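You operate a simulated robot arm through the tools that you are given. There is no shell and no other tool. Be economical: measure what you need, move in short steps, check, and stop when the job is done.

You run a simulated robot arm. Do the job below in one go: nothing can be reset, and whatever is moved stays where it is left.

TASK
Top the open scent tin up to its line and close it.
Fine: look how much is missing; spill none; leave the slide out; stand the tin with the other tins. Where these are worked on the way, their far stop is far enough and under half their travel is too little: filler slide.
Where things are to end (x, y in the base frame): scent tin within 0.06 m of [0.33, 0.05].

The check looks at the end state, three seconds after you hand in, the way a careful person would. Anything else that was tipped, shoved, dropped, spilled or broken makes it a failure.

THE ROBOT
A 6-joint arm with a two-finger parallel gripper, fixed in place. Base frame: the origin is at the foot of the arm, x ahead of it, y to its left, z up; the work surface is at about z = 0.8. Readings come in m, rad, newtons and seconds.
With the tool pointing down near the work surface it reaches from about 0.24 to 0.64 m from the base axis. Its first joint turns from -1.152 to 1.152 rad. Payload 2.7 kg.
Tool frame: the origin (TCP) lies between the finger pads and is the grasp point; the fingertips stand 0.023 m ahead of it; z points along the fingers, y is the line along which they close. The gripper opens to 0.094 m. The fingers are 0.038 m wide and 0.01 m thick; the gripper's body (0.054 by 0.096 m) begins 0.039 m behind the TCP.
Orientation is that of the tool frame in the base frame, as [roll, pitch, yaw] about the fixed x, y, z axes, in that order (R = Rz(yaw) Ry(pitch) Rx(roll)). With the fingers straight down and closing along the base's y, the tool's x points along the base's -x, its y along +y and its z along -z.

THE INTERFACE
- The arm moves only by the tool apply_moves. Its argument "moves" is a list of rows, each an object (a shift or turn left out is 0, a gripper value left out holds the last) with "linear": the shift along the base's x, y, z in units of 150 mm (1.0 is 150 mm), a list of three; "dr": the turn, a rotation vector about the base's x, y, z in units of 60 degrees (1.0 is 60 degrees), a list of three; "hand": the finger opening in m, from 0 to 0.094. In form: [{"linear": [x, y, z], "dr": [rx, ry, rz], "hand": hand}, ...]. A call has 1 to 20 rows; each row is the pose to reach, as a shift and turn from the pose commanded when the call began. A call with a number of a shift or a turn outside -1 to 1 is refused whole. Rows are played at 5 a second. More than 0.05 m and 0.15 rad between two rows, or a gripper value outside its range, and nothing of the call is played. A pose out of reach is approached as far as the arm can. The call stops where the force on the tool passes 90 N (or 10 N more than at its start, if that is more) or the arm is blocked; 0.2 s more then pass. Each finger travels about 0.045 m/s and halts on what it meets, pressing with about 42 N; the grip force reading is that of the motor and also rises with nothing between the fingers. The clock runs only during rows and for 0.2 s after the last one: add rows that repeat a pose to give the fingers time. It gives the time, the measured TCP pose, the force on the tool (base axes), the opening and the grip force at its end, in the units of the frame above (readings bear some noise), with the torque about the TCP (base axes, N m) and any sound that the robot's microphone picked up.
- Cameras (640 x 400 px; columns grow to the right, rows downward): "scene" is fixed at [0.085, -0.4471, 1.4224]; the picture's right is [0.69, -0.72, 0.00], its down [-0.38, -0.36, -0.85] and it looks along [0.62, 0.59, -0.52] (base axes); focal length 369 px, centre (320, 200). "wrist" rides on the gripper at [0.086, 0.016, -0.074] in the tool frame; the picture's right is [-0.18, 0.98, 0.00], its down [-0.58, -0.11, -0.81] and it looks along [-0.79, -0.15, 0.59] (tool axes); focal length 243 px, centre (320, 200). There is no depth. A picture from a camera that has moved, and an enlarged one, comes with that camera's place and axes in the base frame and with its lens. The place of the scene camera against the robot may be out by one fixed shift of up to 0.025 m in any direction.
- camera(camera): a new picture of that camera. It takes no simulated time.
- zoom(camera, box): a new picture of the part [left, top, right, bottom] of that camera's present view, enlarged. It takes no simulated time.
- finish_job(): hands the job in; it is judged then, once.

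Go step by step. Nothing tells you positions but the pictures and the camera data: compare them with the known pose of the tool, close in by small moves and look again before you grip or let go. The budget is 120 turns and 68 pictures, counting those below and the enlarged ones. Unless the task says otherwise, let go and move clear before handing in, and close with one line.

The tools are called after "Emit:" as name(argument=value, ...) on one line, values as JSON. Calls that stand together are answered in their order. apply_moves: Moves the arm, as the interface text tells. Its arguments: {"type":"object","properties":{"moves":{"type":"array"}},"required":["moves"]} The other tools are called the same way: camera (camera) takes a picture; zoom (camera, box) takes an enlarged picture of a part of a camera's view; finish_job () hands the job in.

At the start:

```text
time_s: 0.0
eef_pos: [0.3693, 0.0527, 1.1645]
orientation: [-3.141, 0.0, 3.141]
force: [0.3, 0.5, 0.5]
wrist_torque: [0.01, 0.0, -0.03]
opening: 0.0941
grasp_force: 0.1
```

scene: 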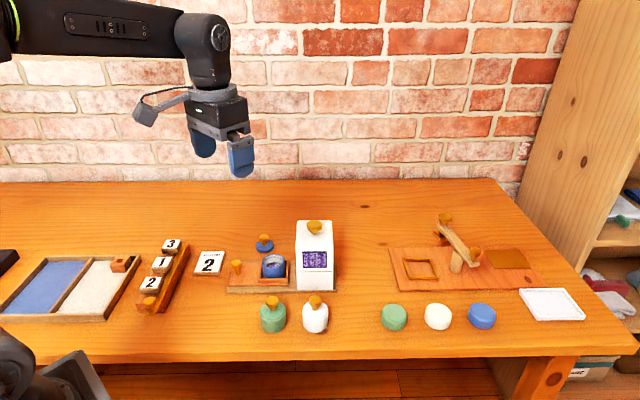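
wrist: 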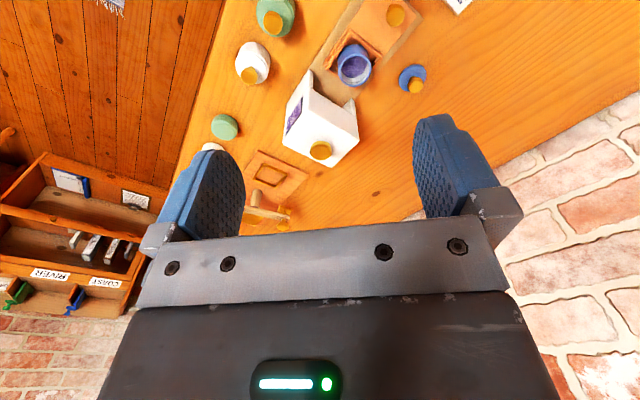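

I see a filler station with a blue open tin on a slide, a blue lid nearby, and closed green and white tins in front. I'll look closer.

Emit:
zoom(camera="scene", box=[180, 200, 360, 340])

Emit:
zoom(camera="wrist", box=[200, 0, 480, 175])

Emit:
zoom(camera="scene", box=[370, 200, 600, 340])

Emit:
zoom(camera="scene", box=[0, 220, 200, 340])

```text
2.86 times, centred on (270, 270) of scene
camera zoom: at [0.085, -0.4471, 1.4224], right [0.69, -0.72, 0.0], down [-0.38, -0.36, -0.85], along [0.62, 0.59, -0.52], focal length 1054 px, centre (463, 0)
```

zoom: 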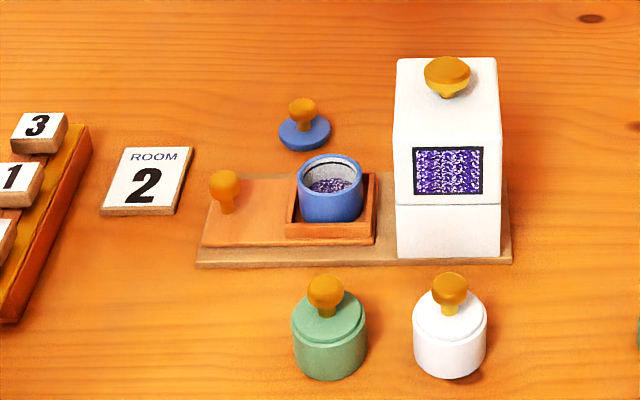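

```text
2.29 times, centred on (340, 88) of wrist
camera zoom: at [0.2821, 0.0692, 1.2394], right [0.18, 0.98, 0.0], down [0.58, -0.11, 0.81], along [0.79, -0.15, -0.59], focal length 555 px, centre (274, 457)
```

zoom: 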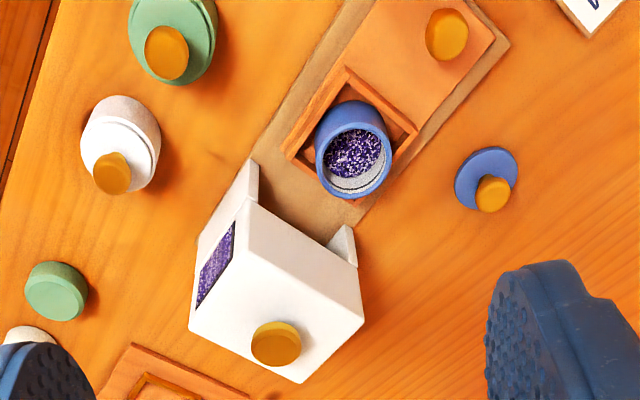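

```text
2.78 times, centred on (485, 270) of scene
camera zoom: at [0.085, -0.4471, 1.4224], right [0.69, -0.72, 0.0], down [-0.38, -0.36, -0.85], along [0.62, 0.59, -0.52], focal length 1027 px, centre (-139, 5)
```

zoom: 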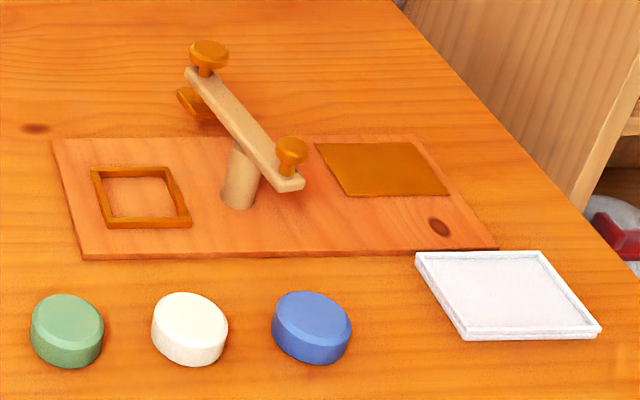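

```text
3.20 times, centred on (100, 280) of scene
camera zoom: at [0.085, -0.4471, 1.4224], right [0.69, -0.72, 0.0], down [-0.38, -0.36, -0.85], along [0.62, 0.59, -0.52], focal length 1181 px, centre (1024, -56)
```

zoom: 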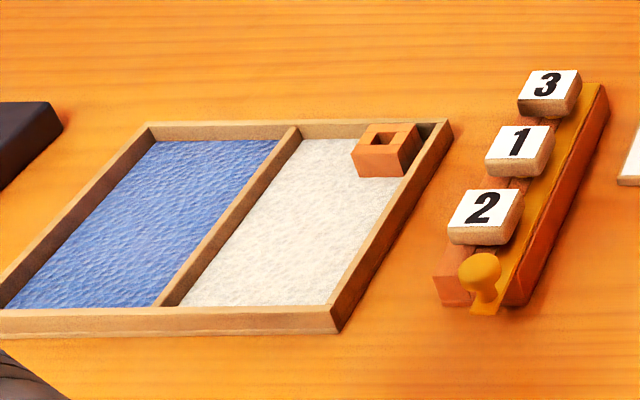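

The tin sits on a slide that pushes toward the white hopper along about (0.69,-0.72). I'll zoom on its fill level and on the hopper.

Emit:
zoom(camera="wrist", box=[320, 30, 392, 95])

Emit:
zoom(camera="scene", box=[225, 225, 305, 300])

Emit:
zoom(camera="scene", box=[280, 210, 350, 300])

```text
6.15 times, centred on (356, 62) of wrist
camera zoom: at [0.2821, 0.0692, 1.2394], right [0.18, 0.98, 0.0], down [0.58, -0.11, 0.81], along [0.79, -0.15, -0.59], focal length 1493 px, centre (98, 1046)
```

zoom: 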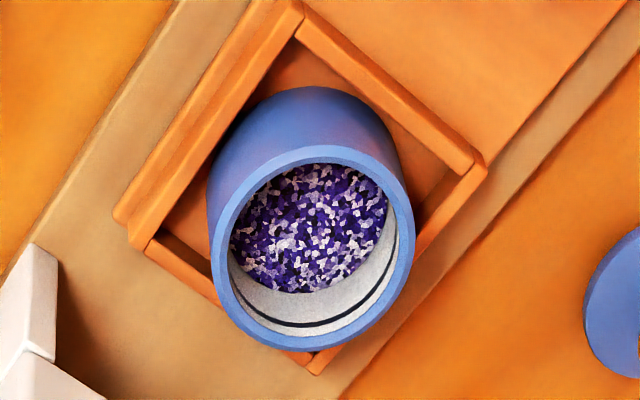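

```text
5.33 times, centred on (265, 262) of scene
camera zoom: at [0.085, -0.4471, 1.4224], right [0.69, -0.72, 0.0], down [-0.38, -0.36, -0.85], along [0.62, 0.59, -0.52], focal length 1968 px, centre (613, -133)
```

zoom: 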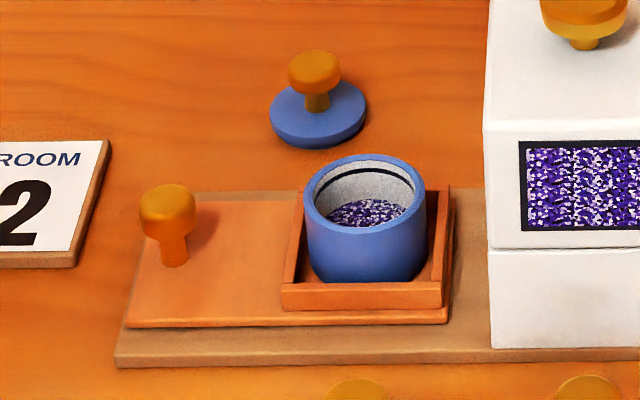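

```text
4.44 times, centred on (315, 255) of scene
camera zoom: at [0.085, -0.4471, 1.4224], right [0.69, -0.72, 0.0], down [-0.38, -0.36, -0.85], along [0.62, 0.59, -0.52], focal length 1640 px, centre (342, -44)
```

zoom: 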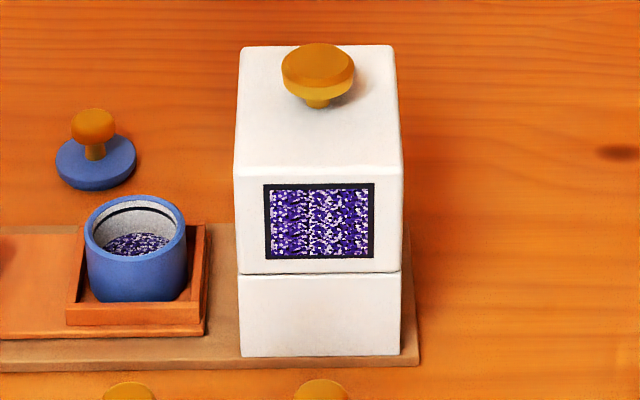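

Level is well under the black line near the rim. I'll turn the tool so the fingers straddle the slide's knob (about (0.413, 0.146, 0.845)) with the camera side away from the hopper, and hover above it.

Emit:
apply_moves(moves=[{"linear": [0.05, 0.1, -0.15], "dr": [0, 0, -0.125]}, {"linear": [0.1, 0.21, -0.35], "dr": [0, 0, -0.25]}, {"linear": [0.15, 0.32, -0.55], "dr": [0, 0, -0.375]}, {"linear": [0.2, 0.43, -0.75], "dr": [0, 0, -0.5]}, {"linear": [0.25, 0.53, -0.95], "dr": [0, 0, -0.625]}, {"linear": [0.29, 0.62, -1.0], "dr": [0, 0, -0.75]}, {"linear": [0.29, 0.62, -1.0], "dr": [0, 0, -0.75]}])

Emit:
camera(camera="wrist")

Emit:
camera(camera="scene")

```text
time_s: 1.6
eef_pos: [0.4133, 0.1457, 1.0141]
orientation: [-3.142, 0.0, 2.353]
force: [-0.6, 0.1, 0.8]
wrist_torque: [0.01, -0.02, 0.01]
opening: 0.0939
grasp_force: 0.1
```

```text
58 pictures are left
camera wrist: at [0.3632, 0.2189, 1.0884], right [0.83, 0.56, 0.0], down [0.33, -0.49, 0.81], along [0.45, -0.67, -0.59], focal length 243 px, centre (320, 200)
```

wrist: 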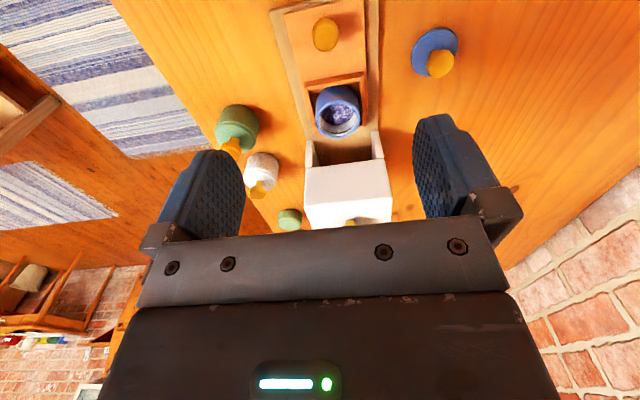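

```text
57 pictures are left
```

scene: 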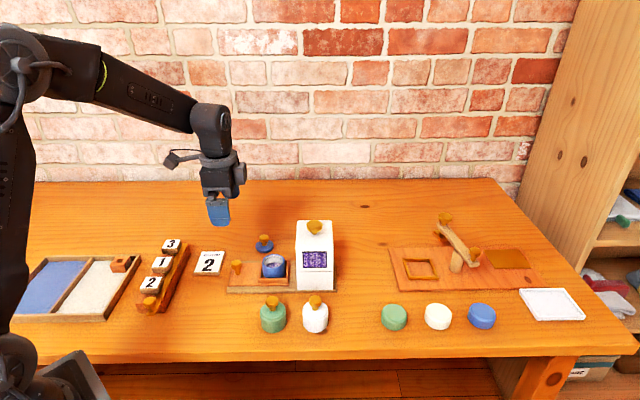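

Triangulating both wrist views puts the slide knob at (0.416, 0.1485, 0.84). I'll descend with partly closed fingers.

Emit:
apply_moves(moves=[{"linear": [0.018, 0.019, -0.2], "hand": 0.06}, {"linear": [0.018, 0.019, -0.45]}, {"linear": [0.018, 0.019, -0.7]}, {"linear": [0.018, 0.019, -0.8]}, {"linear": [0.018, 0.019, -0.8]}])

Emit:
camera(camera="wrist")

Emit:
zoom(camera="scene", box=[180, 200, 340, 300])

```text
time_s: 2.8
eef_pos: [0.4155, 0.1489, 0.8941]
orientation: [-3.14, -0.001, 2.356]
force: [0.6, -0.8, -0.3]
wrist_torque: [-0.01, 0.0, -0.01]
opening: 0.0599
grasp_force: 0.1
```

```text
56 pictures are left
camera wrist: at [0.365, 0.2218, 0.9692], right [0.83, 0.56, 0.0], down [0.33, -0.49, 0.81], along [0.46, -0.67, -0.59], focal length 243 px, centre (320, 200)
```

wrist: 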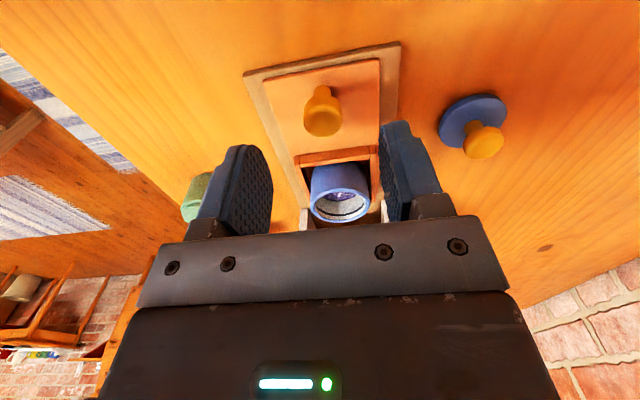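

```text
4.00 times, centred on (260, 250) of scene
camera zoom: at [0.085, -0.4471, 1.4224], right [0.69, -0.72, 0.0], down [-0.38, -0.36, -0.85], along [0.62, 0.59, -0.52], focal length 1476 px, centre (560, 0)
```

zoom: 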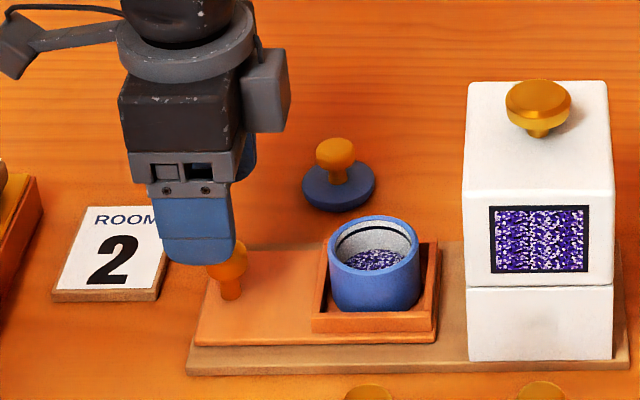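

Aligned over the knob. Descend around it and grip.

Emit:
apply_moves(moves=[{"linear": [0.005, 0, -0.15]}, {"linear": [0.005, 0, -0.32]}, {"linear": [0.005, 0, -0.32]}])

Emit:
apply_moves(moves=[{"linear": [0, 0, 0], "hand": 0.03}, {"linear": [0, 0, 0], "hand": 0.01}, {"linear": [0, 0, 0], "hand": 0.01}, {"linear": [0, 0, 0], "hand": 0.01}, {"linear": [0, 0, 0], "hand": 0.01}])

Emit:
zoom(camera="scene", box=[180, 200, 340, 300])

```text
time_s: 3.6
eef_pos: [0.4154, 0.1491, 0.8481]
orientation: [3.14, 0.001, 2.356]
force: [-0.4, -1.1, -0.2]
wrist_torque: [0.02, -0.05, 0.0]
opening: 0.0603
grasp_force: 0.0
```

```text
time_s: 4.8
eef_pos: [0.4149, 0.1497, 0.8463]
orientation: [3.139, 0.0, 2.356]
force: [4.9, 5.4, -5.3]
wrist_torque: [0.03, -0.16, 0.03]
opening: 0.0234
grasp_force: 45.6
```

```text
4.00 times, centred on (260, 250) of scene
camera zoom: at [0.0853, -0.447, 1.4225], right [0.69, -0.72, 0.0], down [-0.38, -0.36, -0.85], along [0.61, 0.59, -0.52], focal length 1476 px, centre (560, 0)
```

zoom: 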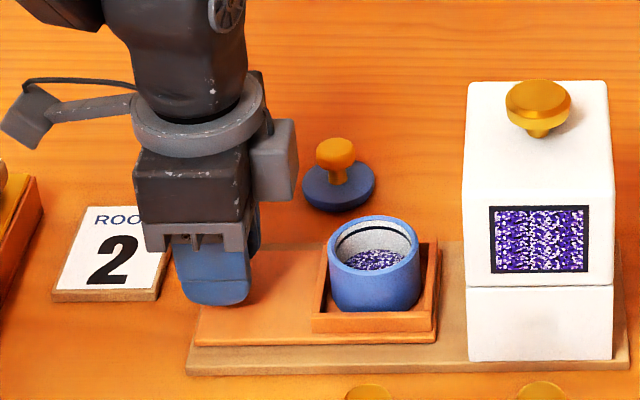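

Knob gripped (opening 0.023). Push gently toward the hopper.

Emit:
apply_moves(moves=[{"linear": [0.035, -0.035, 0]}, {"linear": [0.071, -0.071, 0]}, {"linear": [0.106, -0.106, 0]}, {"linear": [0.141, -0.141, 0]}, {"linear": [0.177, -0.177, 0]}, {"linear": [0.212, -0.212, 0]}, {"linear": [0.247, -0.247, 0]}, {"linear": [0.283, -0.283, 0]}])

Emit:
zoom(camera="scene", box=[180, 200, 340, 300])

```text
time_s: 6.6
eef_pos: [0.4582, 0.1073, 0.8488]
orientation: [3.139, 0.002, 2.356]
force: [12.8, 11.1, 0.2]
wrist_torque: [0.31, -0.07, 0.05]
opening: 0.0233
grasp_force: 45.2
```

```text
4.00 times, centred on (260, 250) of scene
camera zoom: at [0.0853, -0.4469, 1.4225], right [0.69, -0.72, 0.0], down [-0.38, -0.36, -0.85], along [0.61, 0.59, -0.52], focal length 1476 px, centre (560, 0)
```

zoom: 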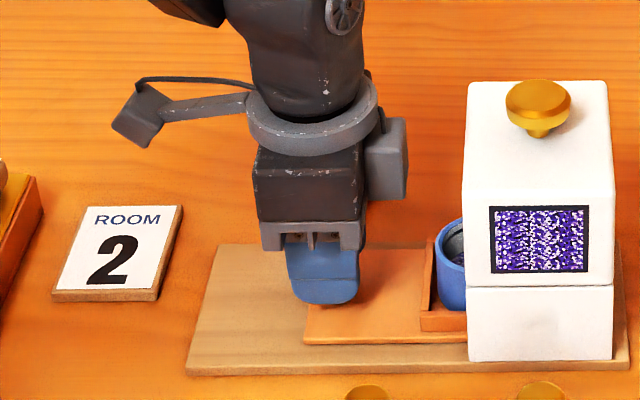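

The slide is moving well, but a box on the gripper's front side will get close to the hopper. I'll regrip the knob with the front of the pads (tool 14 mm further back) and correct the small sideways load.

Emit:
apply_moves(moves=[{"linear": [0, 0, 0], "hand": 0.05}, {"linear": [0, 0, 0], "hand": 0.05}, {"linear": [-0.03, 0.05, 0], "hand": 0.05}, {"linear": [-0.056, 0.078, 0], "hand": 0.05}, {"linear": [-0.056, 0.078, 0], "hand": 0.01}, {"linear": [-0.056, 0.078, 0], "hand": 0.01}, {"linear": [-0.056, 0.078, 0], "hand": 0.01}, {"linear": [-0.056, 0.078, 0], "hand": 0.01}])

Emit:
zoom(camera="scene", box=[180, 200, 340, 300])

Emit:
camera(camera="wrist")

```text
time_s: 8.4
eef_pos: [0.4477, 0.1166, 0.8461]
orientation: [-3.141, -0.002, 2.354]
force: [-9.4, -7.7, 4.9]
wrist_torque: [-0.19, 0.04, -0.2]
opening: 0.0235
grasp_force: 44.4
```

```text
4.00 times, centred on (260, 250) of scene
camera zoom: at [0.0848, -0.4473, 1.4224], right [0.69, -0.72, 0.0], down [-0.38, -0.36, -0.85], along [0.62, 0.59, -0.52], focal length 1476 px, centre (560, 0)
```

zoom: 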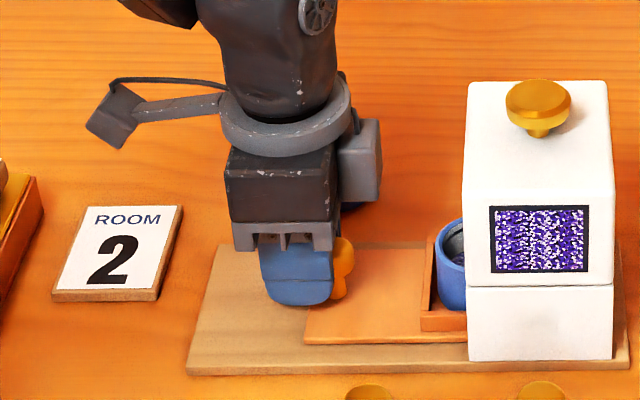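

```text
51 pictures are left
camera wrist: at [0.3992, 0.19, 0.9209], right [0.83, 0.56, 0.0], down [0.34, -0.49, 0.81], along [0.45, -0.67, -0.59], focal length 243 px, centre (320, 200)
```

wrist: 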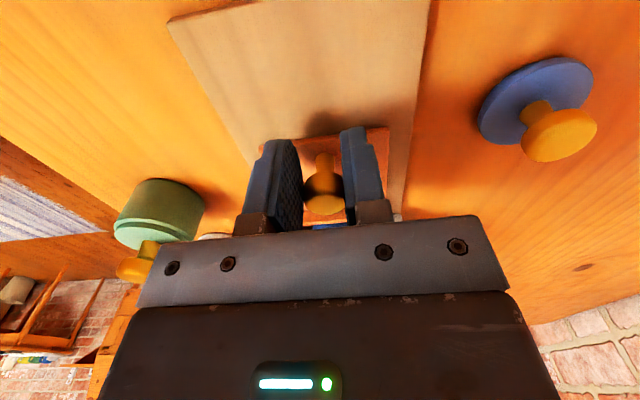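

Grip is good with ~48 mm of clearance to the hopper. Push on to the stop.

Emit:
apply_moves(moves=[{"linear": [0.02, -0.026, 0]}, {"linear": [0.045, -0.051, 0]}, {"linear": [0.068, -0.074, 0]}, {"linear": [0.091, -0.097, 0]}, {"linear": [0.115, -0.121, 0]}, {"linear": [0.138, -0.144, 0]}])

Emit:
zoom(camera="scene", box=[180, 200, 340, 300])

```text
time_s: 9.8
eef_pos: [0.4701, 0.0958, 0.8469]
orientation: [-3.139, -0.003, 2.355]
force: [-8.3, -9.1, -8.7]
wrist_torque: [0.01, 0.14, -0.17]
opening: 0.0231
grasp_force: 45.2
```

```text
4.00 times, centred on (260, 250) of scene
camera zoom: at [0.085, -0.4473, 1.4224], right [0.69, -0.72, 0.0], down [-0.38, -0.36, -0.85], along [0.62, 0.59, -0.52], focal length 1476 px, centre (560, 0)
```

zoom: 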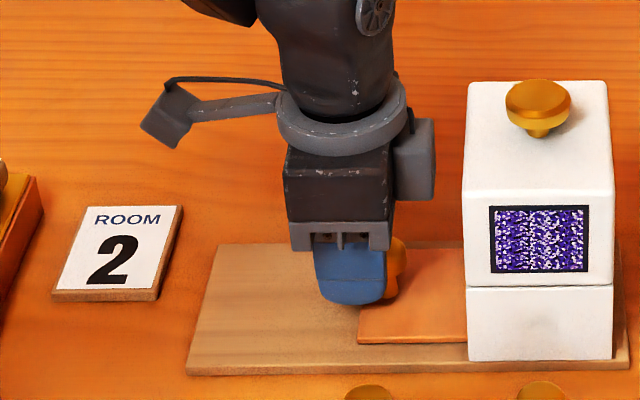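

No stop felt yet (travel ≈ 0.09 m); about 15 mm clearance left. I'll inch forward.

Emit:
apply_moves(moves=[{"linear": [0.02, -0.012, 0]}, {"linear": [0.033, -0.024, 0]}, {"linear": [0.047, -0.038, 0]}, {"linear": [0.047, -0.038, 0]}])

Emit:
zoom(camera="scene", box=[180, 200, 340, 300])

```text
time_s: 10.8
eef_pos: [0.4735, 0.0926, 0.8474]
orientation: [-3.135, -0.007, 2.355]
force: [-39.3, 25.6, 10.2]
wrist_torque: [0.05, 0.23, -0.23]
opening: 0.0235
grasp_force: 45.0
```

```text
4.00 times, centred on (260, 250) of scene
camera zoom: at [0.084, -0.4465, 1.4227], right [0.69, -0.72, 0.0], down [-0.37, -0.36, -0.85], along [0.62, 0.59, -0.52], focal length 1476 px, centre (560, 0)
```

zoom: 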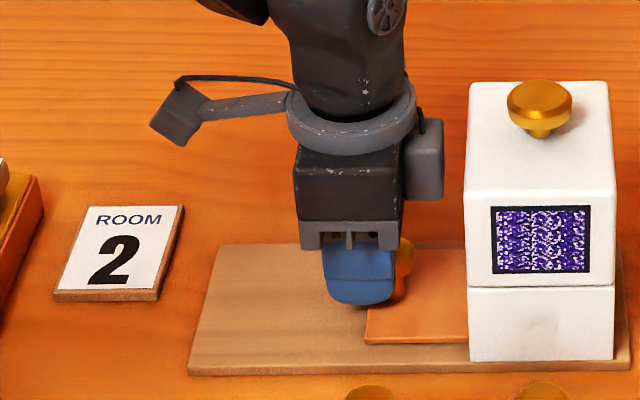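

The far stop is reached (46 N back, no contact with the hopper). Now pull the slide fully back out.

Emit:
apply_moves(moves=[{"linear": [-0.047, 0.044, 0]}, {"linear": [-0.09, 0.087, 0]}, {"linear": [-0.135, 0.132, 0]}, {"linear": [-0.18, 0.177, 0]}, {"linear": [-0.225, 0.222, 0]}, {"linear": [-0.27, 0.267, 0]}, {"linear": [-0.315, 0.312, 0]}, {"linear": [-0.36, 0.357, 0]}, {"linear": [-0.405, 0.402, 0]}, {"linear": [-0.44, 0.437, 0]}, {"linear": [-0.466, 0.463, 0]}, {"linear": [-0.466, 0.463, 0]}])

Emit:
zoom(camera="scene", box=[180, 200, 340, 300])

Emit:
zoom(camera="scene", box=[235, 235, 315, 300])

```text
time_s: 13.4
eef_pos: [0.4054, 0.1595, 0.8472]
orientation: [-3.138, -0.002, 2.358]
force: [-11.4, -10.5, -10.7]
wrist_torque: [0.02, 0.33, -0.39]
opening: 0.0234
grasp_force: 44.7
```

```text
4.00 times, centred on (260, 250) of scene
camera zoom: at [0.0849, -0.4473, 1.4224], right [0.69, -0.72, 0.0], down [-0.38, -0.36, -0.85], along [0.62, 0.59, -0.52], focal length 1476 px, centre (560, 0)
```

zoom: 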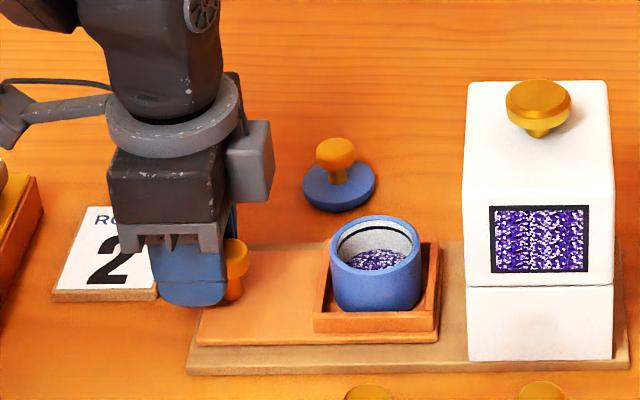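

```text
6.15 times, centred on (275, 268) of scene
camera zoom: at [0.0849, -0.4473, 1.4224], right [0.69, -0.72, 0.0], down [-0.38, -0.36, -0.85], along [0.62, 0.59, -0.52], focal length 2271 px, centre (597, -215)
```

zoom: 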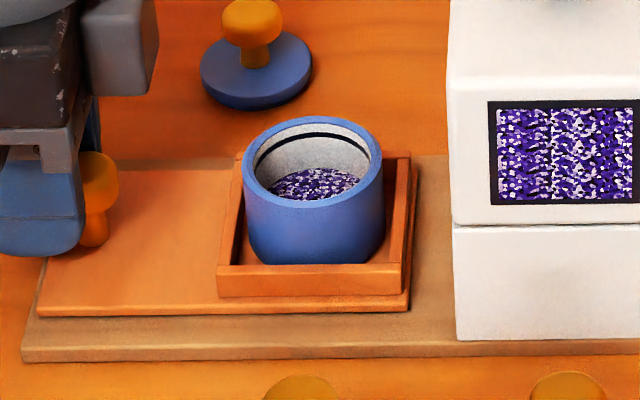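

I'll compare with the earlier picture at the same zoom.

Emit:
zoom(camera="scene", box=[225, 225, 305, 300])

Emit:
zoom(camera="scene", box=[280, 210, 350, 300])

```text
5.33 times, centred on (265, 262) of scene
camera zoom: at [0.0849, -0.4473, 1.4224], right [0.69, -0.72, 0.0], down [-0.38, -0.36, -0.85], along [0.62, 0.59, -0.52], focal length 1968 px, centre (613, -133)
```

zoom: 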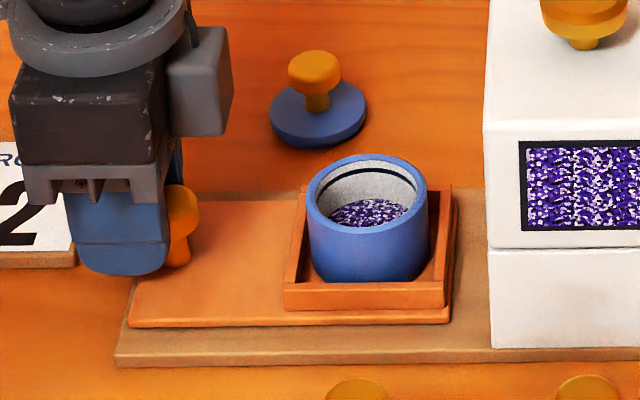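

```text
4.44 times, centred on (315, 255) of scene
camera zoom: at [0.0849, -0.4473, 1.4224], right [0.69, -0.72, 0.0], down [-0.38, -0.36, -0.85], along [0.62, 0.59, -0.52], focal length 1640 px, centre (342, -44)
```

zoom: 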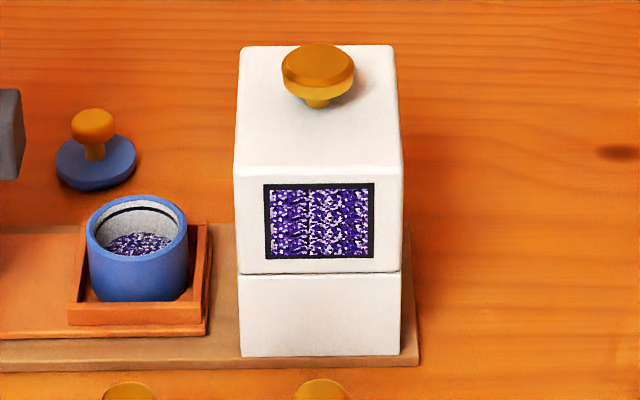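

The level is unchanged, so the slide only carries the tin; the knob on the hopper must do the dosing. Push the slide back in to its stop.

Emit:
apply_moves(moves=[{"linear": [0.03, -0.044, 0]}, {"linear": [0.075, -0.089, 0]}, {"linear": [0.12, -0.133, 0]}, {"linear": [0.165, -0.178, 0]}, {"linear": [0.21, -0.222, 0]}, {"linear": [0.255, -0.266, 0]}, {"linear": [0.3, -0.311, 0]}, {"linear": [0.345, -0.355, 0]}, {"linear": [0.39, -0.398, 0]}, {"linear": [0.42, -0.428, 0]}, {"linear": [0.443, -0.449, 0]}, {"linear": [0.458, -0.462, 0]}, {"linear": [0.458, -0.462, 0]}])

Emit:
apply_moves(moves=[{"linear": [-0.01, 0.01, 0], "hand": 0.04}, {"linear": [-0.01, 0.01, 0], "hand": 0.05}, {"linear": [-0.01, 0.01, 0.0], "hand": 0.05}, {"linear": [-0.01, 0.01, 0.2]}, {"linear": [-0.01, 0.01, 0.5]}, {"linear": [-0.01, 0.01, 0.8]}, {"linear": [-0.01, 0.01, 1.0]}, {"linear": [-0.01, 0.01, 1.0]}])

Emit:
camera(camera="wrist")

Emit:
zoom(camera="scene", box=[200, 180, 360, 300])

```text
time_s: 16.2
eef_pos: [0.4727, 0.0927, 0.8466]
orientation: [-3.137, -0.008, 2.356]
force: [-34.0, 25.0, 5.1]
wrist_torque: [0.11, 0.23, -0.08]
opening: 0.0232
grasp_force: 44.7
```

```text
time_s: 18.0
eef_pos: [0.4742, 0.0923, 0.9964]
orientation: [3.142, 0.001, 2.356]
force: [-0.8, 0.3, -1.0]
wrist_torque: [0.03, -0.03, -0.03]
opening: 0.0499
grasp_force: 0.0
```

```text
44 pictures are left
camera wrist: at [0.4249, 0.1649, 1.0713], right [0.83, 0.56, 0.0], down [0.33, -0.49, 0.81], along [0.46, -0.67, -0.59], focal length 243 px, centre (320, 200)
```

wrist: 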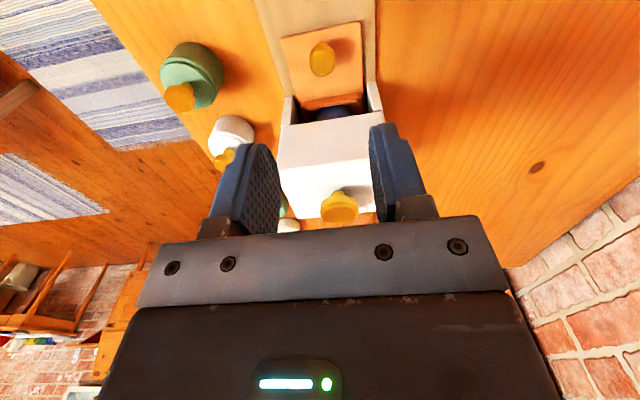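

```text
3.33 times, centred on (280, 240) of scene
camera zoom: at [0.085, -0.4471, 1.4224], right [0.69, -0.72, 0.0], down [-0.38, -0.36, -0.85], along [0.62, 0.59, -0.52], focal length 1230 px, centre (453, 67)
```

zoom: 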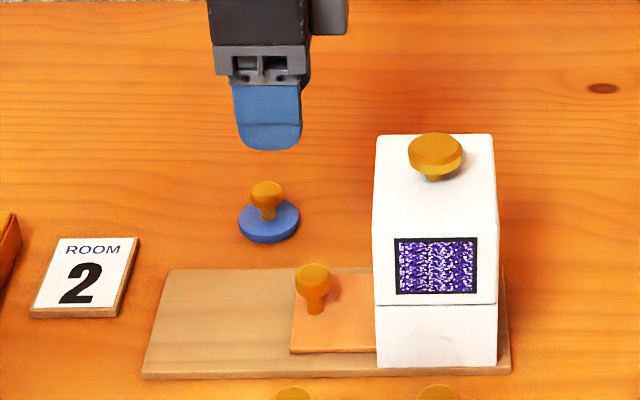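

Slide is in. The hopper knob's top is at about (0.5455, 0.0205, 0.945). I'll move over it with the fingers closed.

Emit:
apply_moves(moves=[{"linear": [0.1, -0.1, 0.1], "hand": 0.0}, {"linear": [0.25, -0.25, 0.15], "hand": 0.0}, {"linear": [0.4, -0.4, 0.15], "hand": 0.0}, {"linear": [0.475, -0.479, 0.1], "hand": 0.0}, {"linear": [0.475, -0.479, 0.1], "hand": 0.0}])

Emit:
zoom(camera="scene", box=[240, 160, 380, 300])

Emit:
camera(camera="wrist")

```text
time_s: 19.2
eef_pos: [0.5462, 0.0204, 1.0123]
orientation: [-3.14, 0.001, 2.356]
force: [0.5, -0.5, -0.4]
wrist_torque: [0.01, 0.03, 0.01]
opening: 0.0001
grasp_force: 42.5
```

```text
2.86 times, centred on (310, 230) of scene
camera zoom: at [0.085, -0.4471, 1.4224], right [0.69, -0.72, 0.0], down [-0.38, -0.36, -0.85], along [0.62, 0.59, -0.52], focal length 1054 px, centre (349, 114)
```

zoom: 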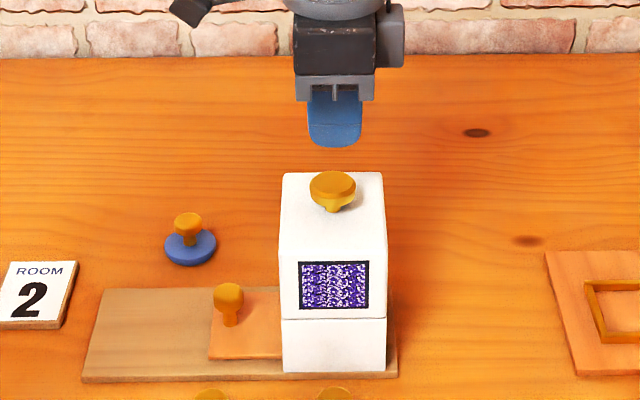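

```text
41 pictures are left
camera wrist: at [0.4964, 0.0927, 1.0862], right [0.83, 0.56, 0.0], down [0.33, -0.49, 0.81], along [0.46, -0.67, -0.59], focal length 243 px, centre (320, 200)
```

wrist: 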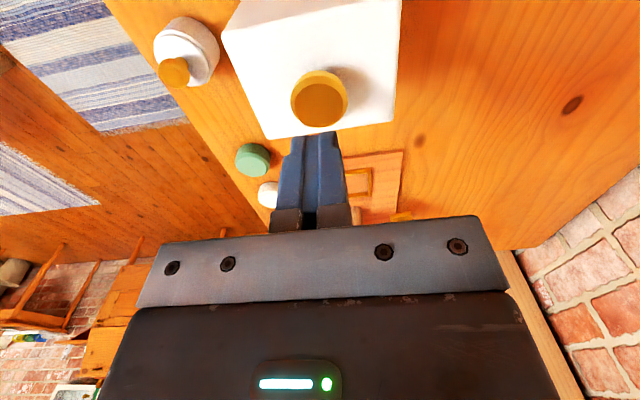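

Almost centred; shift (+2, -3) mm and press down gradually.

Emit:
apply_moves(moves=[{"linear": [0.013, -0.02, -0.1]}, {"linear": [0.013, -0.02, -0.2]}, {"linear": [0.013, -0.02, -0.26]}, {"linear": [0.013, -0.02, -0.3]}, {"linear": [0.013, -0.02, -0.32]}, {"linear": [0.013, -0.02, -0.34]}, {"linear": [0.013, -0.02, -0.36]}])

Emit:
zoom(camera="scene", box=[270, 190, 360, 260])

```text
time_s: 20.8
eef_pos: [0.5479, 0.0172, 0.9638]
orientation: [3.135, 0.007, 2.357]
force: [-13.5, -1.6, 43.6]
wrist_torque: [0.26, 0.65, 0.0]
opening: 0.0003
grasp_force: 41.8
heard: click
```

```text
5.71 times, centred on (315, 225) of scene
camera zoom: at [0.0839, -0.4472, 1.4225], right [0.69, -0.72, 0.0], down [-0.38, -0.36, -0.85], along [0.62, 0.59, -0.52], focal length 2109 px, centre (349, 57)
```

zoom: 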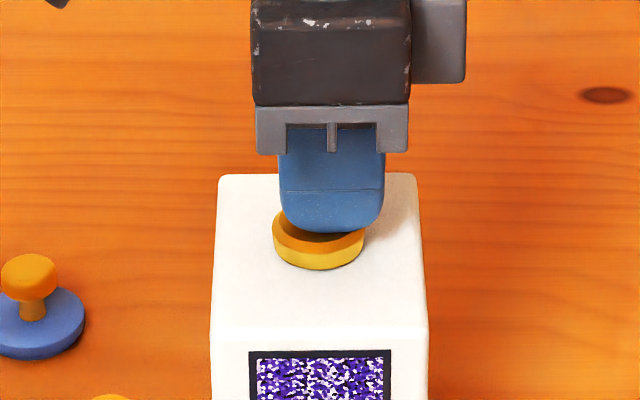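

A click: one dose. The knob is down. I'll lift and then pull the slide to check how much one dose adds.

Emit:
apply_moves(moves=[{"linear": [0, 0, 0.1]}, {"linear": [0, 0, 0.25]}, {"linear": [-0.1, 0.1, 0.35]}, {"linear": [-0.25, 0.25, 0.35], "hand": 0.05}, {"linear": [-0.4, 0.4, 0.35], "hand": 0.05}, {"linear": [-0.488, 0.499, 0.3], "hand": 0.05}, {"linear": [-0.488, 0.499, 0.3], "hand": 0.05}])

Emit:
zoom(camera="scene", box=[200, 180, 360, 300])

```text
time_s: 22.4
eef_pos: [0.4735, 0.0919, 1.0039]
orientation: [3.141, 0.0, 2.355]
force: [0.8, 0.5, 0.1]
wrist_torque: [-0.02, 0.01, 0.03]
opening: 0.0502
grasp_force: 0.2
```

```text
3.33 times, centred on (280, 240) of scene
camera zoom: at [0.085, -0.4471, 1.4224], right [0.69, -0.72, 0.0], down [-0.38, -0.36, -0.85], along [0.62, 0.59, -0.52], focal length 1230 px, centre (453, 67)
```

zoom: 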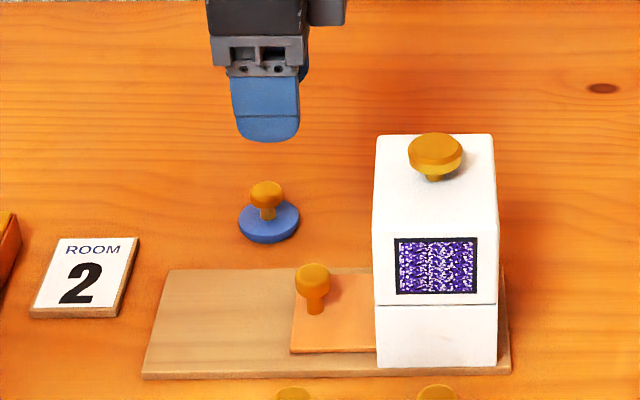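

Knob sprang back. Regrip the slide knob and pull out to look.

Emit:
apply_moves(moves=[{"linear": [0, 0, -0.3]}, {"linear": [0, 0, -0.6]}, {"linear": [0, 0, -0.85]}, {"linear": [0, 0, -0.95]}])

Emit:
apply_moves(moves=[{"linear": [0, 0, -0.095]}, {"linear": [0, 0, -0.095], "hand": 0.01}, {"linear": [0, 0, -0.095], "hand": 0.01}, {"linear": [0, 0, -0.095], "hand": 0.01}, {"linear": [0, 0, -0.095], "hand": 0.01}, {"linear": [-0.045, 0.045, -0.095]}, {"linear": [-0.09, 0.09, -0.095]}, {"linear": [-0.135, 0.135, -0.095]}, {"linear": [-0.18, 0.18, -0.095]}, {"linear": [-0.225, 0.225, -0.095]}, {"linear": [-0.27, 0.27, -0.095]}, {"linear": [-0.315, 0.315, -0.095]}, {"linear": [-0.36, 0.36, -0.095]}, {"linear": [-0.405, 0.405, -0.095]}, {"linear": [-0.435, 0.435, -0.095]}, {"linear": [-0.453, 0.453, -0.095]}, {"linear": [-0.453, 0.453, -0.095]}])

Emit:
zoom(camera="scene", box=[225, 225, 305, 300])

```text
time_s: 23.4
eef_pos: [0.4755, 0.093, 0.8603]
orientation: [3.141, 0.001, 2.353]
force: [0.6, -1.2, 0.2]
wrist_torque: [-0.01, 0.01, 0.0]
opening: 0.0498
grasp_force: 0.1
```

```text
time_s: 27.0
eef_pos: [0.4078, 0.1584, 0.8459]
orientation: [3.141, 0.001, 2.353]
force: [2.8, -29.8, 9.1]
wrist_torque: [-0.41, -0.03, -0.3]
opening: 0.0232
grasp_force: 45.5
```

```text
5.33 times, centred on (265, 262) of scene
camera zoom: at [0.0849, -0.4479, 1.4222], right [0.69, -0.72, 0.0], down [-0.38, -0.36, -0.85], along [0.62, 0.59, -0.52], focal length 1968 px, centre (613, -133)
```

zoom: 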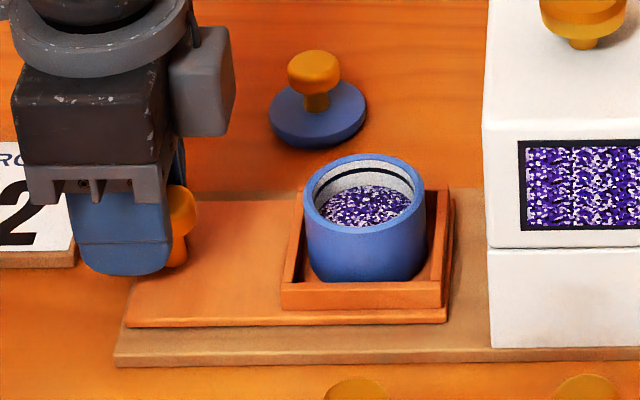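

One dose raised the level clearly. Zoom in to judge the remainder.

Emit:
zoom(camera="scene", box=[255, 248, 290, 275])

```text
14.81 times, centred on (272, 262) of scene
camera zoom: at [0.0849, -0.4479, 1.4222], right [0.69, -0.72, 0.0], down [-0.38, -0.36, -0.85], along [0.62, 0.59, -0.52], focal length 5467 px, centre (1024, -711)
```

zoom: 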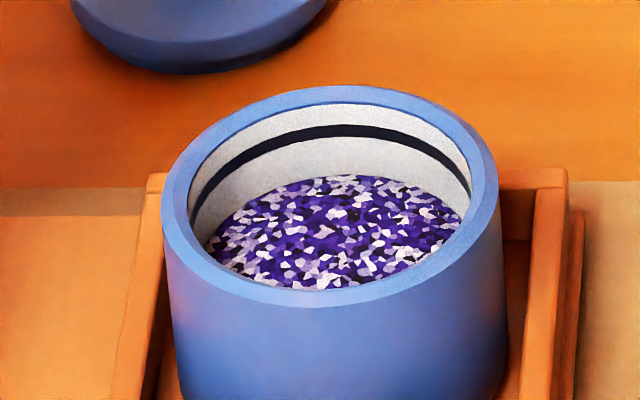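

About 45 px remain to the line and one dose was about 39 px, so one more dose is right. Push the slide back in.

Emit:
apply_moves(moves=[{"linear": [0.045, -0.045, 0]}, {"linear": [0.09, -0.09, 0]}, {"linear": [0.135, -0.135, 0]}, {"linear": [0.18, -0.18, 0]}, {"linear": [0.225, -0.225, 0]}, {"linear": [0.27, -0.27, 0]}, {"linear": [0.315, -0.315, 0]}, {"linear": [0.36, -0.36, 0]}, {"linear": [0.4, -0.4, 0]}, {"linear": [0.43, -0.43, 0]}, {"linear": [0.45, -0.45, 0]}, {"linear": [0.465, -0.465, 0]}, {"linear": [0.465, -0.465, 0]}])

Emit:
zoom(camera="scene", box=[200, 180, 360, 300])

```text
time_s: 29.8
eef_pos: [0.4746, 0.0914, 0.8462]
orientation: [-3.141, -0.004, 2.357]
force: [-24.0, 4.1, 11.5]
wrist_torque: [-0.4, -0.27, -0.17]
opening: 0.0234
grasp_force: 45.4
```

```text
3.33 times, centred on (280, 240) of scene
camera zoom: at [0.0843, -0.447, 1.4225], right [0.69, -0.72, 0.0], down [-0.38, -0.36, -0.85], along [0.62, 0.59, -0.52], focal length 1230 px, centre (453, 67)
```

zoom: 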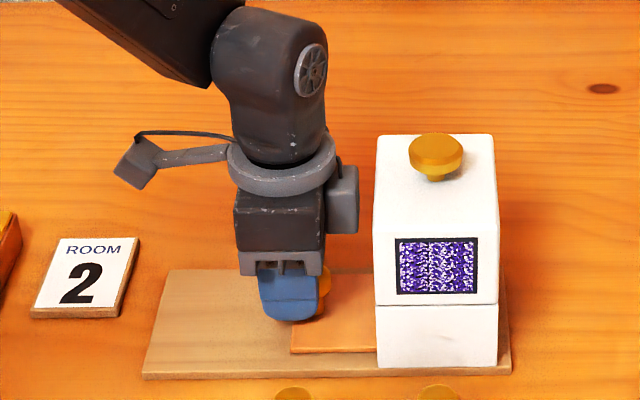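

Slide is in at its stop. Release, rise, and press the hopper knob once more.

Emit:
apply_moves(moves=[{"linear": [-0.01, 0.01, 0], "hand": 0.04}, {"linear": [-0.01, 0.01, 0], "hand": 0.05}, {"linear": [-0.01, 0.01, 0.0], "hand": 0.05}, {"linear": [-0.01, 0.01, 0.2]}, {"linear": [-0.01, 0.01, 0.5]}, {"linear": [-0.01, 0.01, 0.8]}, {"linear": [-0.01, 0.01, 1.0]}, {"linear": [-0.01, 0.01, 1.0]}])

```text
time_s: 31.6
eef_pos: [0.4743, 0.0908, 0.9966]
orientation: [3.141, -0.002, 2.358]
force: [0.2, 0.3, 0.2]
wrist_torque: [-0.01, 0.0, -0.01]
opening: 0.05
grasp_force: 0.1
```

Emit:
apply_moves(moves=[{"linear": [0.1, -0.1, 0.1], "hand": 0.0}, {"linear": [0.25, -0.25, 0.15], "hand": 0.0}, {"linear": [0.4, -0.4, 0.15], "hand": 0.0}, {"linear": [0.493, -0.491, 0.1], "hand": 0.0}, {"linear": [0.493, -0.491, 0.1], "hand": 0.0}])

Emit:
apply_moves(moves=[{"linear": [0, 0, -0.1]}, {"linear": [0, 0, -0.2]}, {"linear": [0, 0, -0.26]}, {"linear": [0, 0, -0.3]}, {"linear": [0, 0, -0.32]}, {"linear": [0, 0, -0.34]}, {"linear": [0, 0, -0.36]}])

```text
time_s: 32.8
eef_pos: [0.5495, 0.017, 1.0112]
orientation: [-3.14, 0.0, 2.357]
force: [0.3, 0.0, 1.2]
wrist_torque: [0.03, 0.02, -0.01]
opening: 0.0
grasp_force: 42.1
```

```text
time_s: 34.4
eef_pos: [0.5488, 0.0181, 0.9636]
orientation: [3.136, 0.007, 2.357]
force: [-17.4, -6.1, 46.9]
wrist_torque: [0.21, 0.81, 0.16]
opening: 0.0001
grasp_force: 42.4
heard: click
```

Second click. Back to the slide knob and pull out.

Emit:
apply_moves(moves=[{"linear": [0, 0, 0.1]}, {"linear": [0, 0, 0.25]}, {"linear": [-0.1, 0.1, 0.35]}, {"linear": [-0.25, 0.25, 0.35], "hand": 0.05}, {"linear": [-0.4, 0.4, 0.35], "hand": 0.05}, {"linear": [-0.494, 0.499, 0.25], "hand": 0.05}, {"linear": [-0.494, 0.499, 0.25], "hand": 0.05}, {"linear": [-0.494, 0.499, 0], "hand": 0.05}, {"linear": [-0.494, 0.499, -0.3]}, {"linear": [-0.494, 0.499, -0.5]}, {"linear": [-0.494, 0.499, -0.7]}, {"linear": [-0.494, 0.499, -0.7]}])

Emit:
zoom(camera="scene", box=[200, 180, 360, 300])

```text
time_s: 37.0
eef_pos: [0.4747, 0.0916, 0.8511]
orientation: [-3.141, 0.001, 2.356]
force: [-0.9, 0.1, 0.0]
wrist_torque: [0.01, 0.01, 0.0]
opening: 0.0496
grasp_force: 0.1
```

```text
3.33 times, centred on (280, 240) of scene
camera zoom: at [0.085, -0.4471, 1.4224], right [0.69, -0.72, 0.0], down [-0.38, -0.36, -0.85], along [0.62, 0.59, -0.52], focal length 1230 px, centre (453, 67)
```

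zoom: 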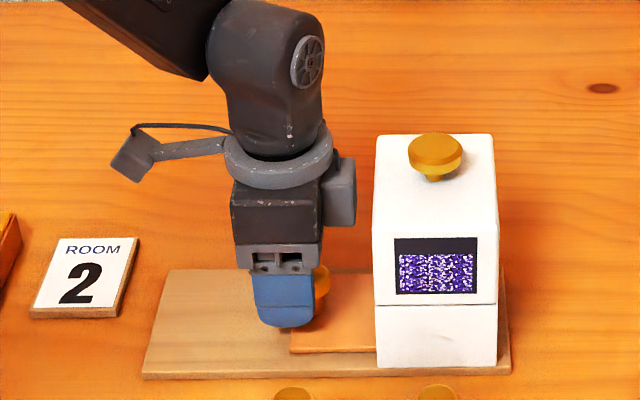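

Emit:
apply_moves(moves=[{"linear": [0, 0, -0.03]}, {"linear": [0, 0, -0.03], "hand": 0.01}, {"linear": [0, 0, -0.03], "hand": 0.01}, {"linear": [0, 0, -0.03], "hand": 0.01}, {"linear": [0, 0, -0.03], "hand": 0.01}, {"linear": [-0.045, 0.045, -0.03]}, {"linear": [-0.09, 0.09, -0.03]}, {"linear": [-0.135, 0.135, -0.03]}, {"linear": [-0.18, 0.18, -0.03]}, {"linear": [-0.225, 0.225, -0.03]}, {"linear": [-0.27, 0.27, -0.03]}, {"linear": [-0.315, 0.315, -0.03]}, {"linear": [-0.36, 0.36, -0.03]}, {"linear": [-0.405, 0.405, -0.03]}, {"linear": [-0.435, 0.435, -0.03]}, {"linear": [-0.453, 0.453, -0.03]}, {"linear": [-0.453, 0.453, -0.03]}])

Emit:
zoom(camera="scene", box=[255, 248, 290, 275])

Emit:
zoom(camera="scene", box=[200, 180, 360, 300])

```text
time_s: 40.6
eef_pos: [0.4065, 0.159, 0.8484]
orientation: [-3.141, 0.0, 2.353]
force: [1.9, -26.3, -15.4]
wrist_torque: [-0.06, 0.21, -0.24]
opening: 0.0233
grasp_force: 45.3
```

```text
14.81 times, centred on (272, 262) of scene
camera zoom: at [0.0853, -0.4477, 1.4222], right [0.69, -0.72, 0.0], down [-0.38, -0.36, -0.85], along [0.61, 0.59, -0.52], focal length 5467 px, centre (1024, -711)
```

zoom: 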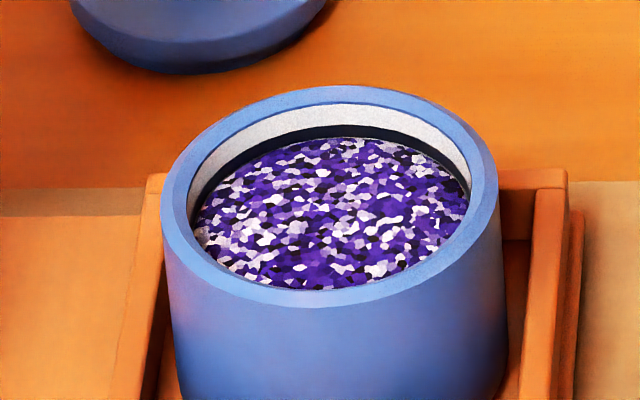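

```text
3.33 times, centred on (280, 240) of scene
camera zoom: at [0.0853, -0.4477, 1.4222], right [0.69, -0.72, 0.0], down [-0.38, -0.36, -0.85], along [0.61, 0.59, -0.52], focal length 1230 px, centre (453, 67)
```

zoom: 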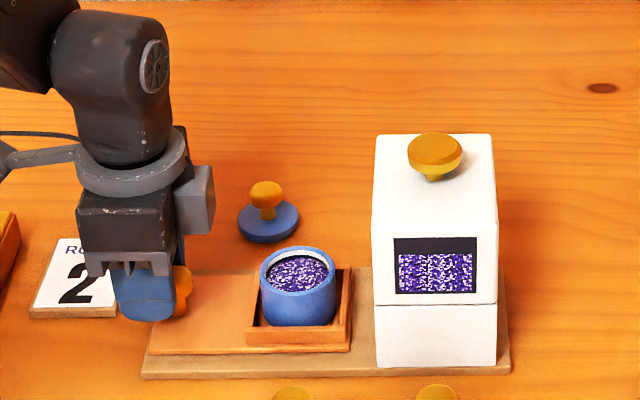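

The level now sits at the line, nothing spilled, and the slide is out. Release the knob and go over the lid, whose knob I take at (0.529, 0.190, 0.83).

Emit:
apply_moves(moves=[{"linear": [0.0, -0.008, 0], "hand": 0.04}, {"linear": [0.0, -0.008, 0], "hand": 0.06}, {"linear": [0.0, -0.008, 0.0], "hand": 0.06}, {"linear": [0, -0.008, 0.2]}, {"linear": [0, -0.008, 0.5]}, {"linear": [0, -0.008, 0.7]}, {"linear": [0.2, 0.05, 0.7]}, {"linear": [0.5, 0.12, 0.65]}, {"linear": [0.75, 0.18, 0.5]}, {"linear": [0.817, 0.207, 0.4]}, {"linear": [0.817, 0.207, 0.4]}])

Emit:
camera(camera="wrist")

Emit:
zoom(camera="scene", box=[200, 180, 360, 300])

```text
time_s: 43.0
eef_pos: [0.5293, 0.192, 0.9069]
orientation: [3.142, 0.0, 2.357]
force: [-0.5, -0.9, 0.3]
wrist_torque: [0.01, 0.03, 0.0]
opening: 0.0601
grasp_force: 0.1
```

```text
32 pictures are left
camera wrist: at [0.4793, 0.2653, 0.9819], right [0.83, 0.56, 0.0], down [0.33, -0.49, 0.81], along [0.46, -0.67, -0.59], focal length 243 px, centre (320, 200)
```

wrist: 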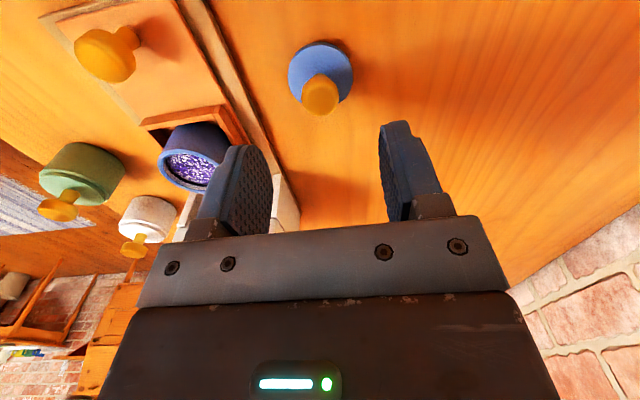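

```text
3.33 times, centred on (280, 240) of scene
camera zoom: at [0.0851, -0.4471, 1.4224], right [0.69, -0.72, 0.0], down [-0.38, -0.36, -0.85], along [0.62, 0.59, -0.52], focal length 1230 px, centre (453, 67)
```

zoom: 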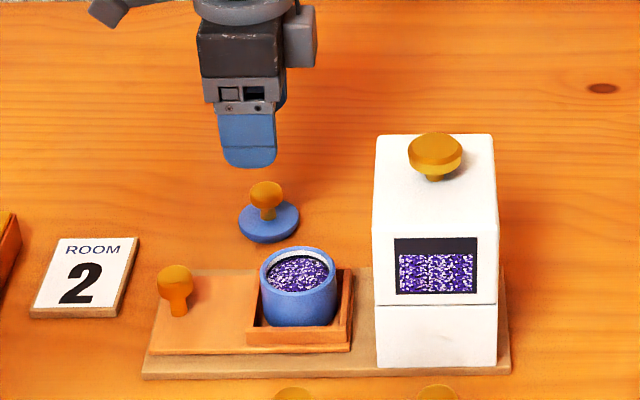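

Centred on the lid knob. Descend and grip it.

Emit:
apply_moves(moves=[{"linear": [0.007, -0.003, -0.2]}, {"linear": [0.007, -0.003, -0.4]}, {"linear": [0.007, -0.003, -0.473]}, {"linear": [0.007, -0.003, -0.473], "hand": 0.01}, {"linear": [0.007, -0.003, -0.473], "hand": 0.01}, {"linear": [0.007, -0.003, -0.473], "hand": 0.01}, {"linear": [0.007, -0.003, -0.473], "hand": 0.01}, {"linear": [0.007, -0.003, -0.473], "hand": 0.01}])

Emit:
zoom(camera="scene", box=[220, 200, 320, 290])

```text
time_s: 44.8
eef_pos: [0.53, 0.1921, 0.8382]
orientation: [-3.141, 0.001, 2.356]
force: [-0.2, -0.3, -1.0]
wrist_torque: [0.01, -0.01, -0.01]
opening: 0.0214
grasp_force: 42.4
```

```text
4.44 times, centred on (270, 245) of scene
camera zoom: at [0.085, -0.4471, 1.4224], right [0.69, -0.72, 0.0], down [-0.38, -0.36, -0.85], along [0.62, 0.59, -0.52], focal length 1640 px, centre (542, 0)
```

zoom: 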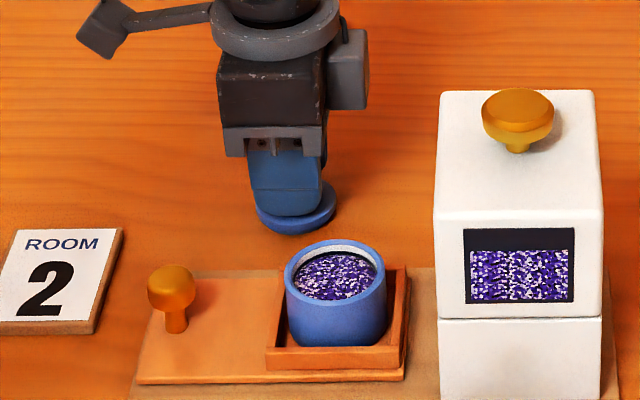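

Lid gripped (opening 0.021). The tin rim is at about (0.4755, 0.0895, 0.85); lift the lid and hover above the tin.

Emit:
apply_moves(moves=[{"linear": [0, 0, 0.15]}, {"linear": [0, 0, 0.4]}, {"linear": [0, 0, 0.58]}, {"linear": [-0.09, -0.17, 0.58]}, {"linear": [-0.18, -0.34, 0.58]}, {"linear": [-0.27, -0.51, 0.58]}, {"linear": [-0.363, -0.683, 0.58]}, {"linear": [-0.363, -0.683, 0.58]}])

Emit:
zoom(camera="scene", box=[220, 200, 320, 290])

Emit:
camera(camera="wrist")

```text
time_s: 46.6
eef_pos: [0.4761, 0.0892, 0.9236]
orientation: [-3.139, 0.0, 2.355]
force: [0.2, 0.6, -0.1]
wrist_torque: [0.0, 0.0, 0.01]
opening: 0.0215
grasp_force: 42.0
```

```text
4.44 times, centred on (270, 245) of scene
camera zoom: at [0.085, -0.4471, 1.4224], right [0.69, -0.72, 0.0], down [-0.38, -0.36, -0.85], along [0.62, 0.59, -0.52], focal length 1640 px, centre (542, 0)
```

zoom: 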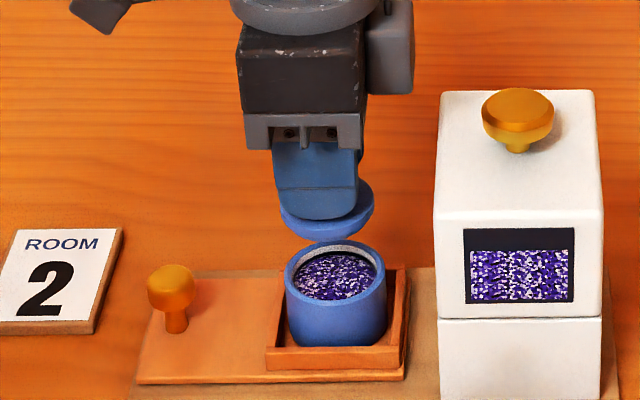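

```text
28 pictures are left
camera wrist: at [0.4259, 0.1621, 0.9983], right [0.83, 0.56, 0.0], down [0.33, -0.49, 0.81], along [0.46, -0.67, -0.59], focal length 243 px, centre (320, 200)
```

wrist: 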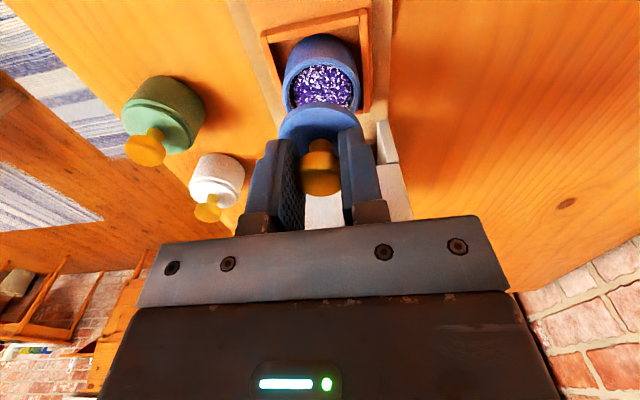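

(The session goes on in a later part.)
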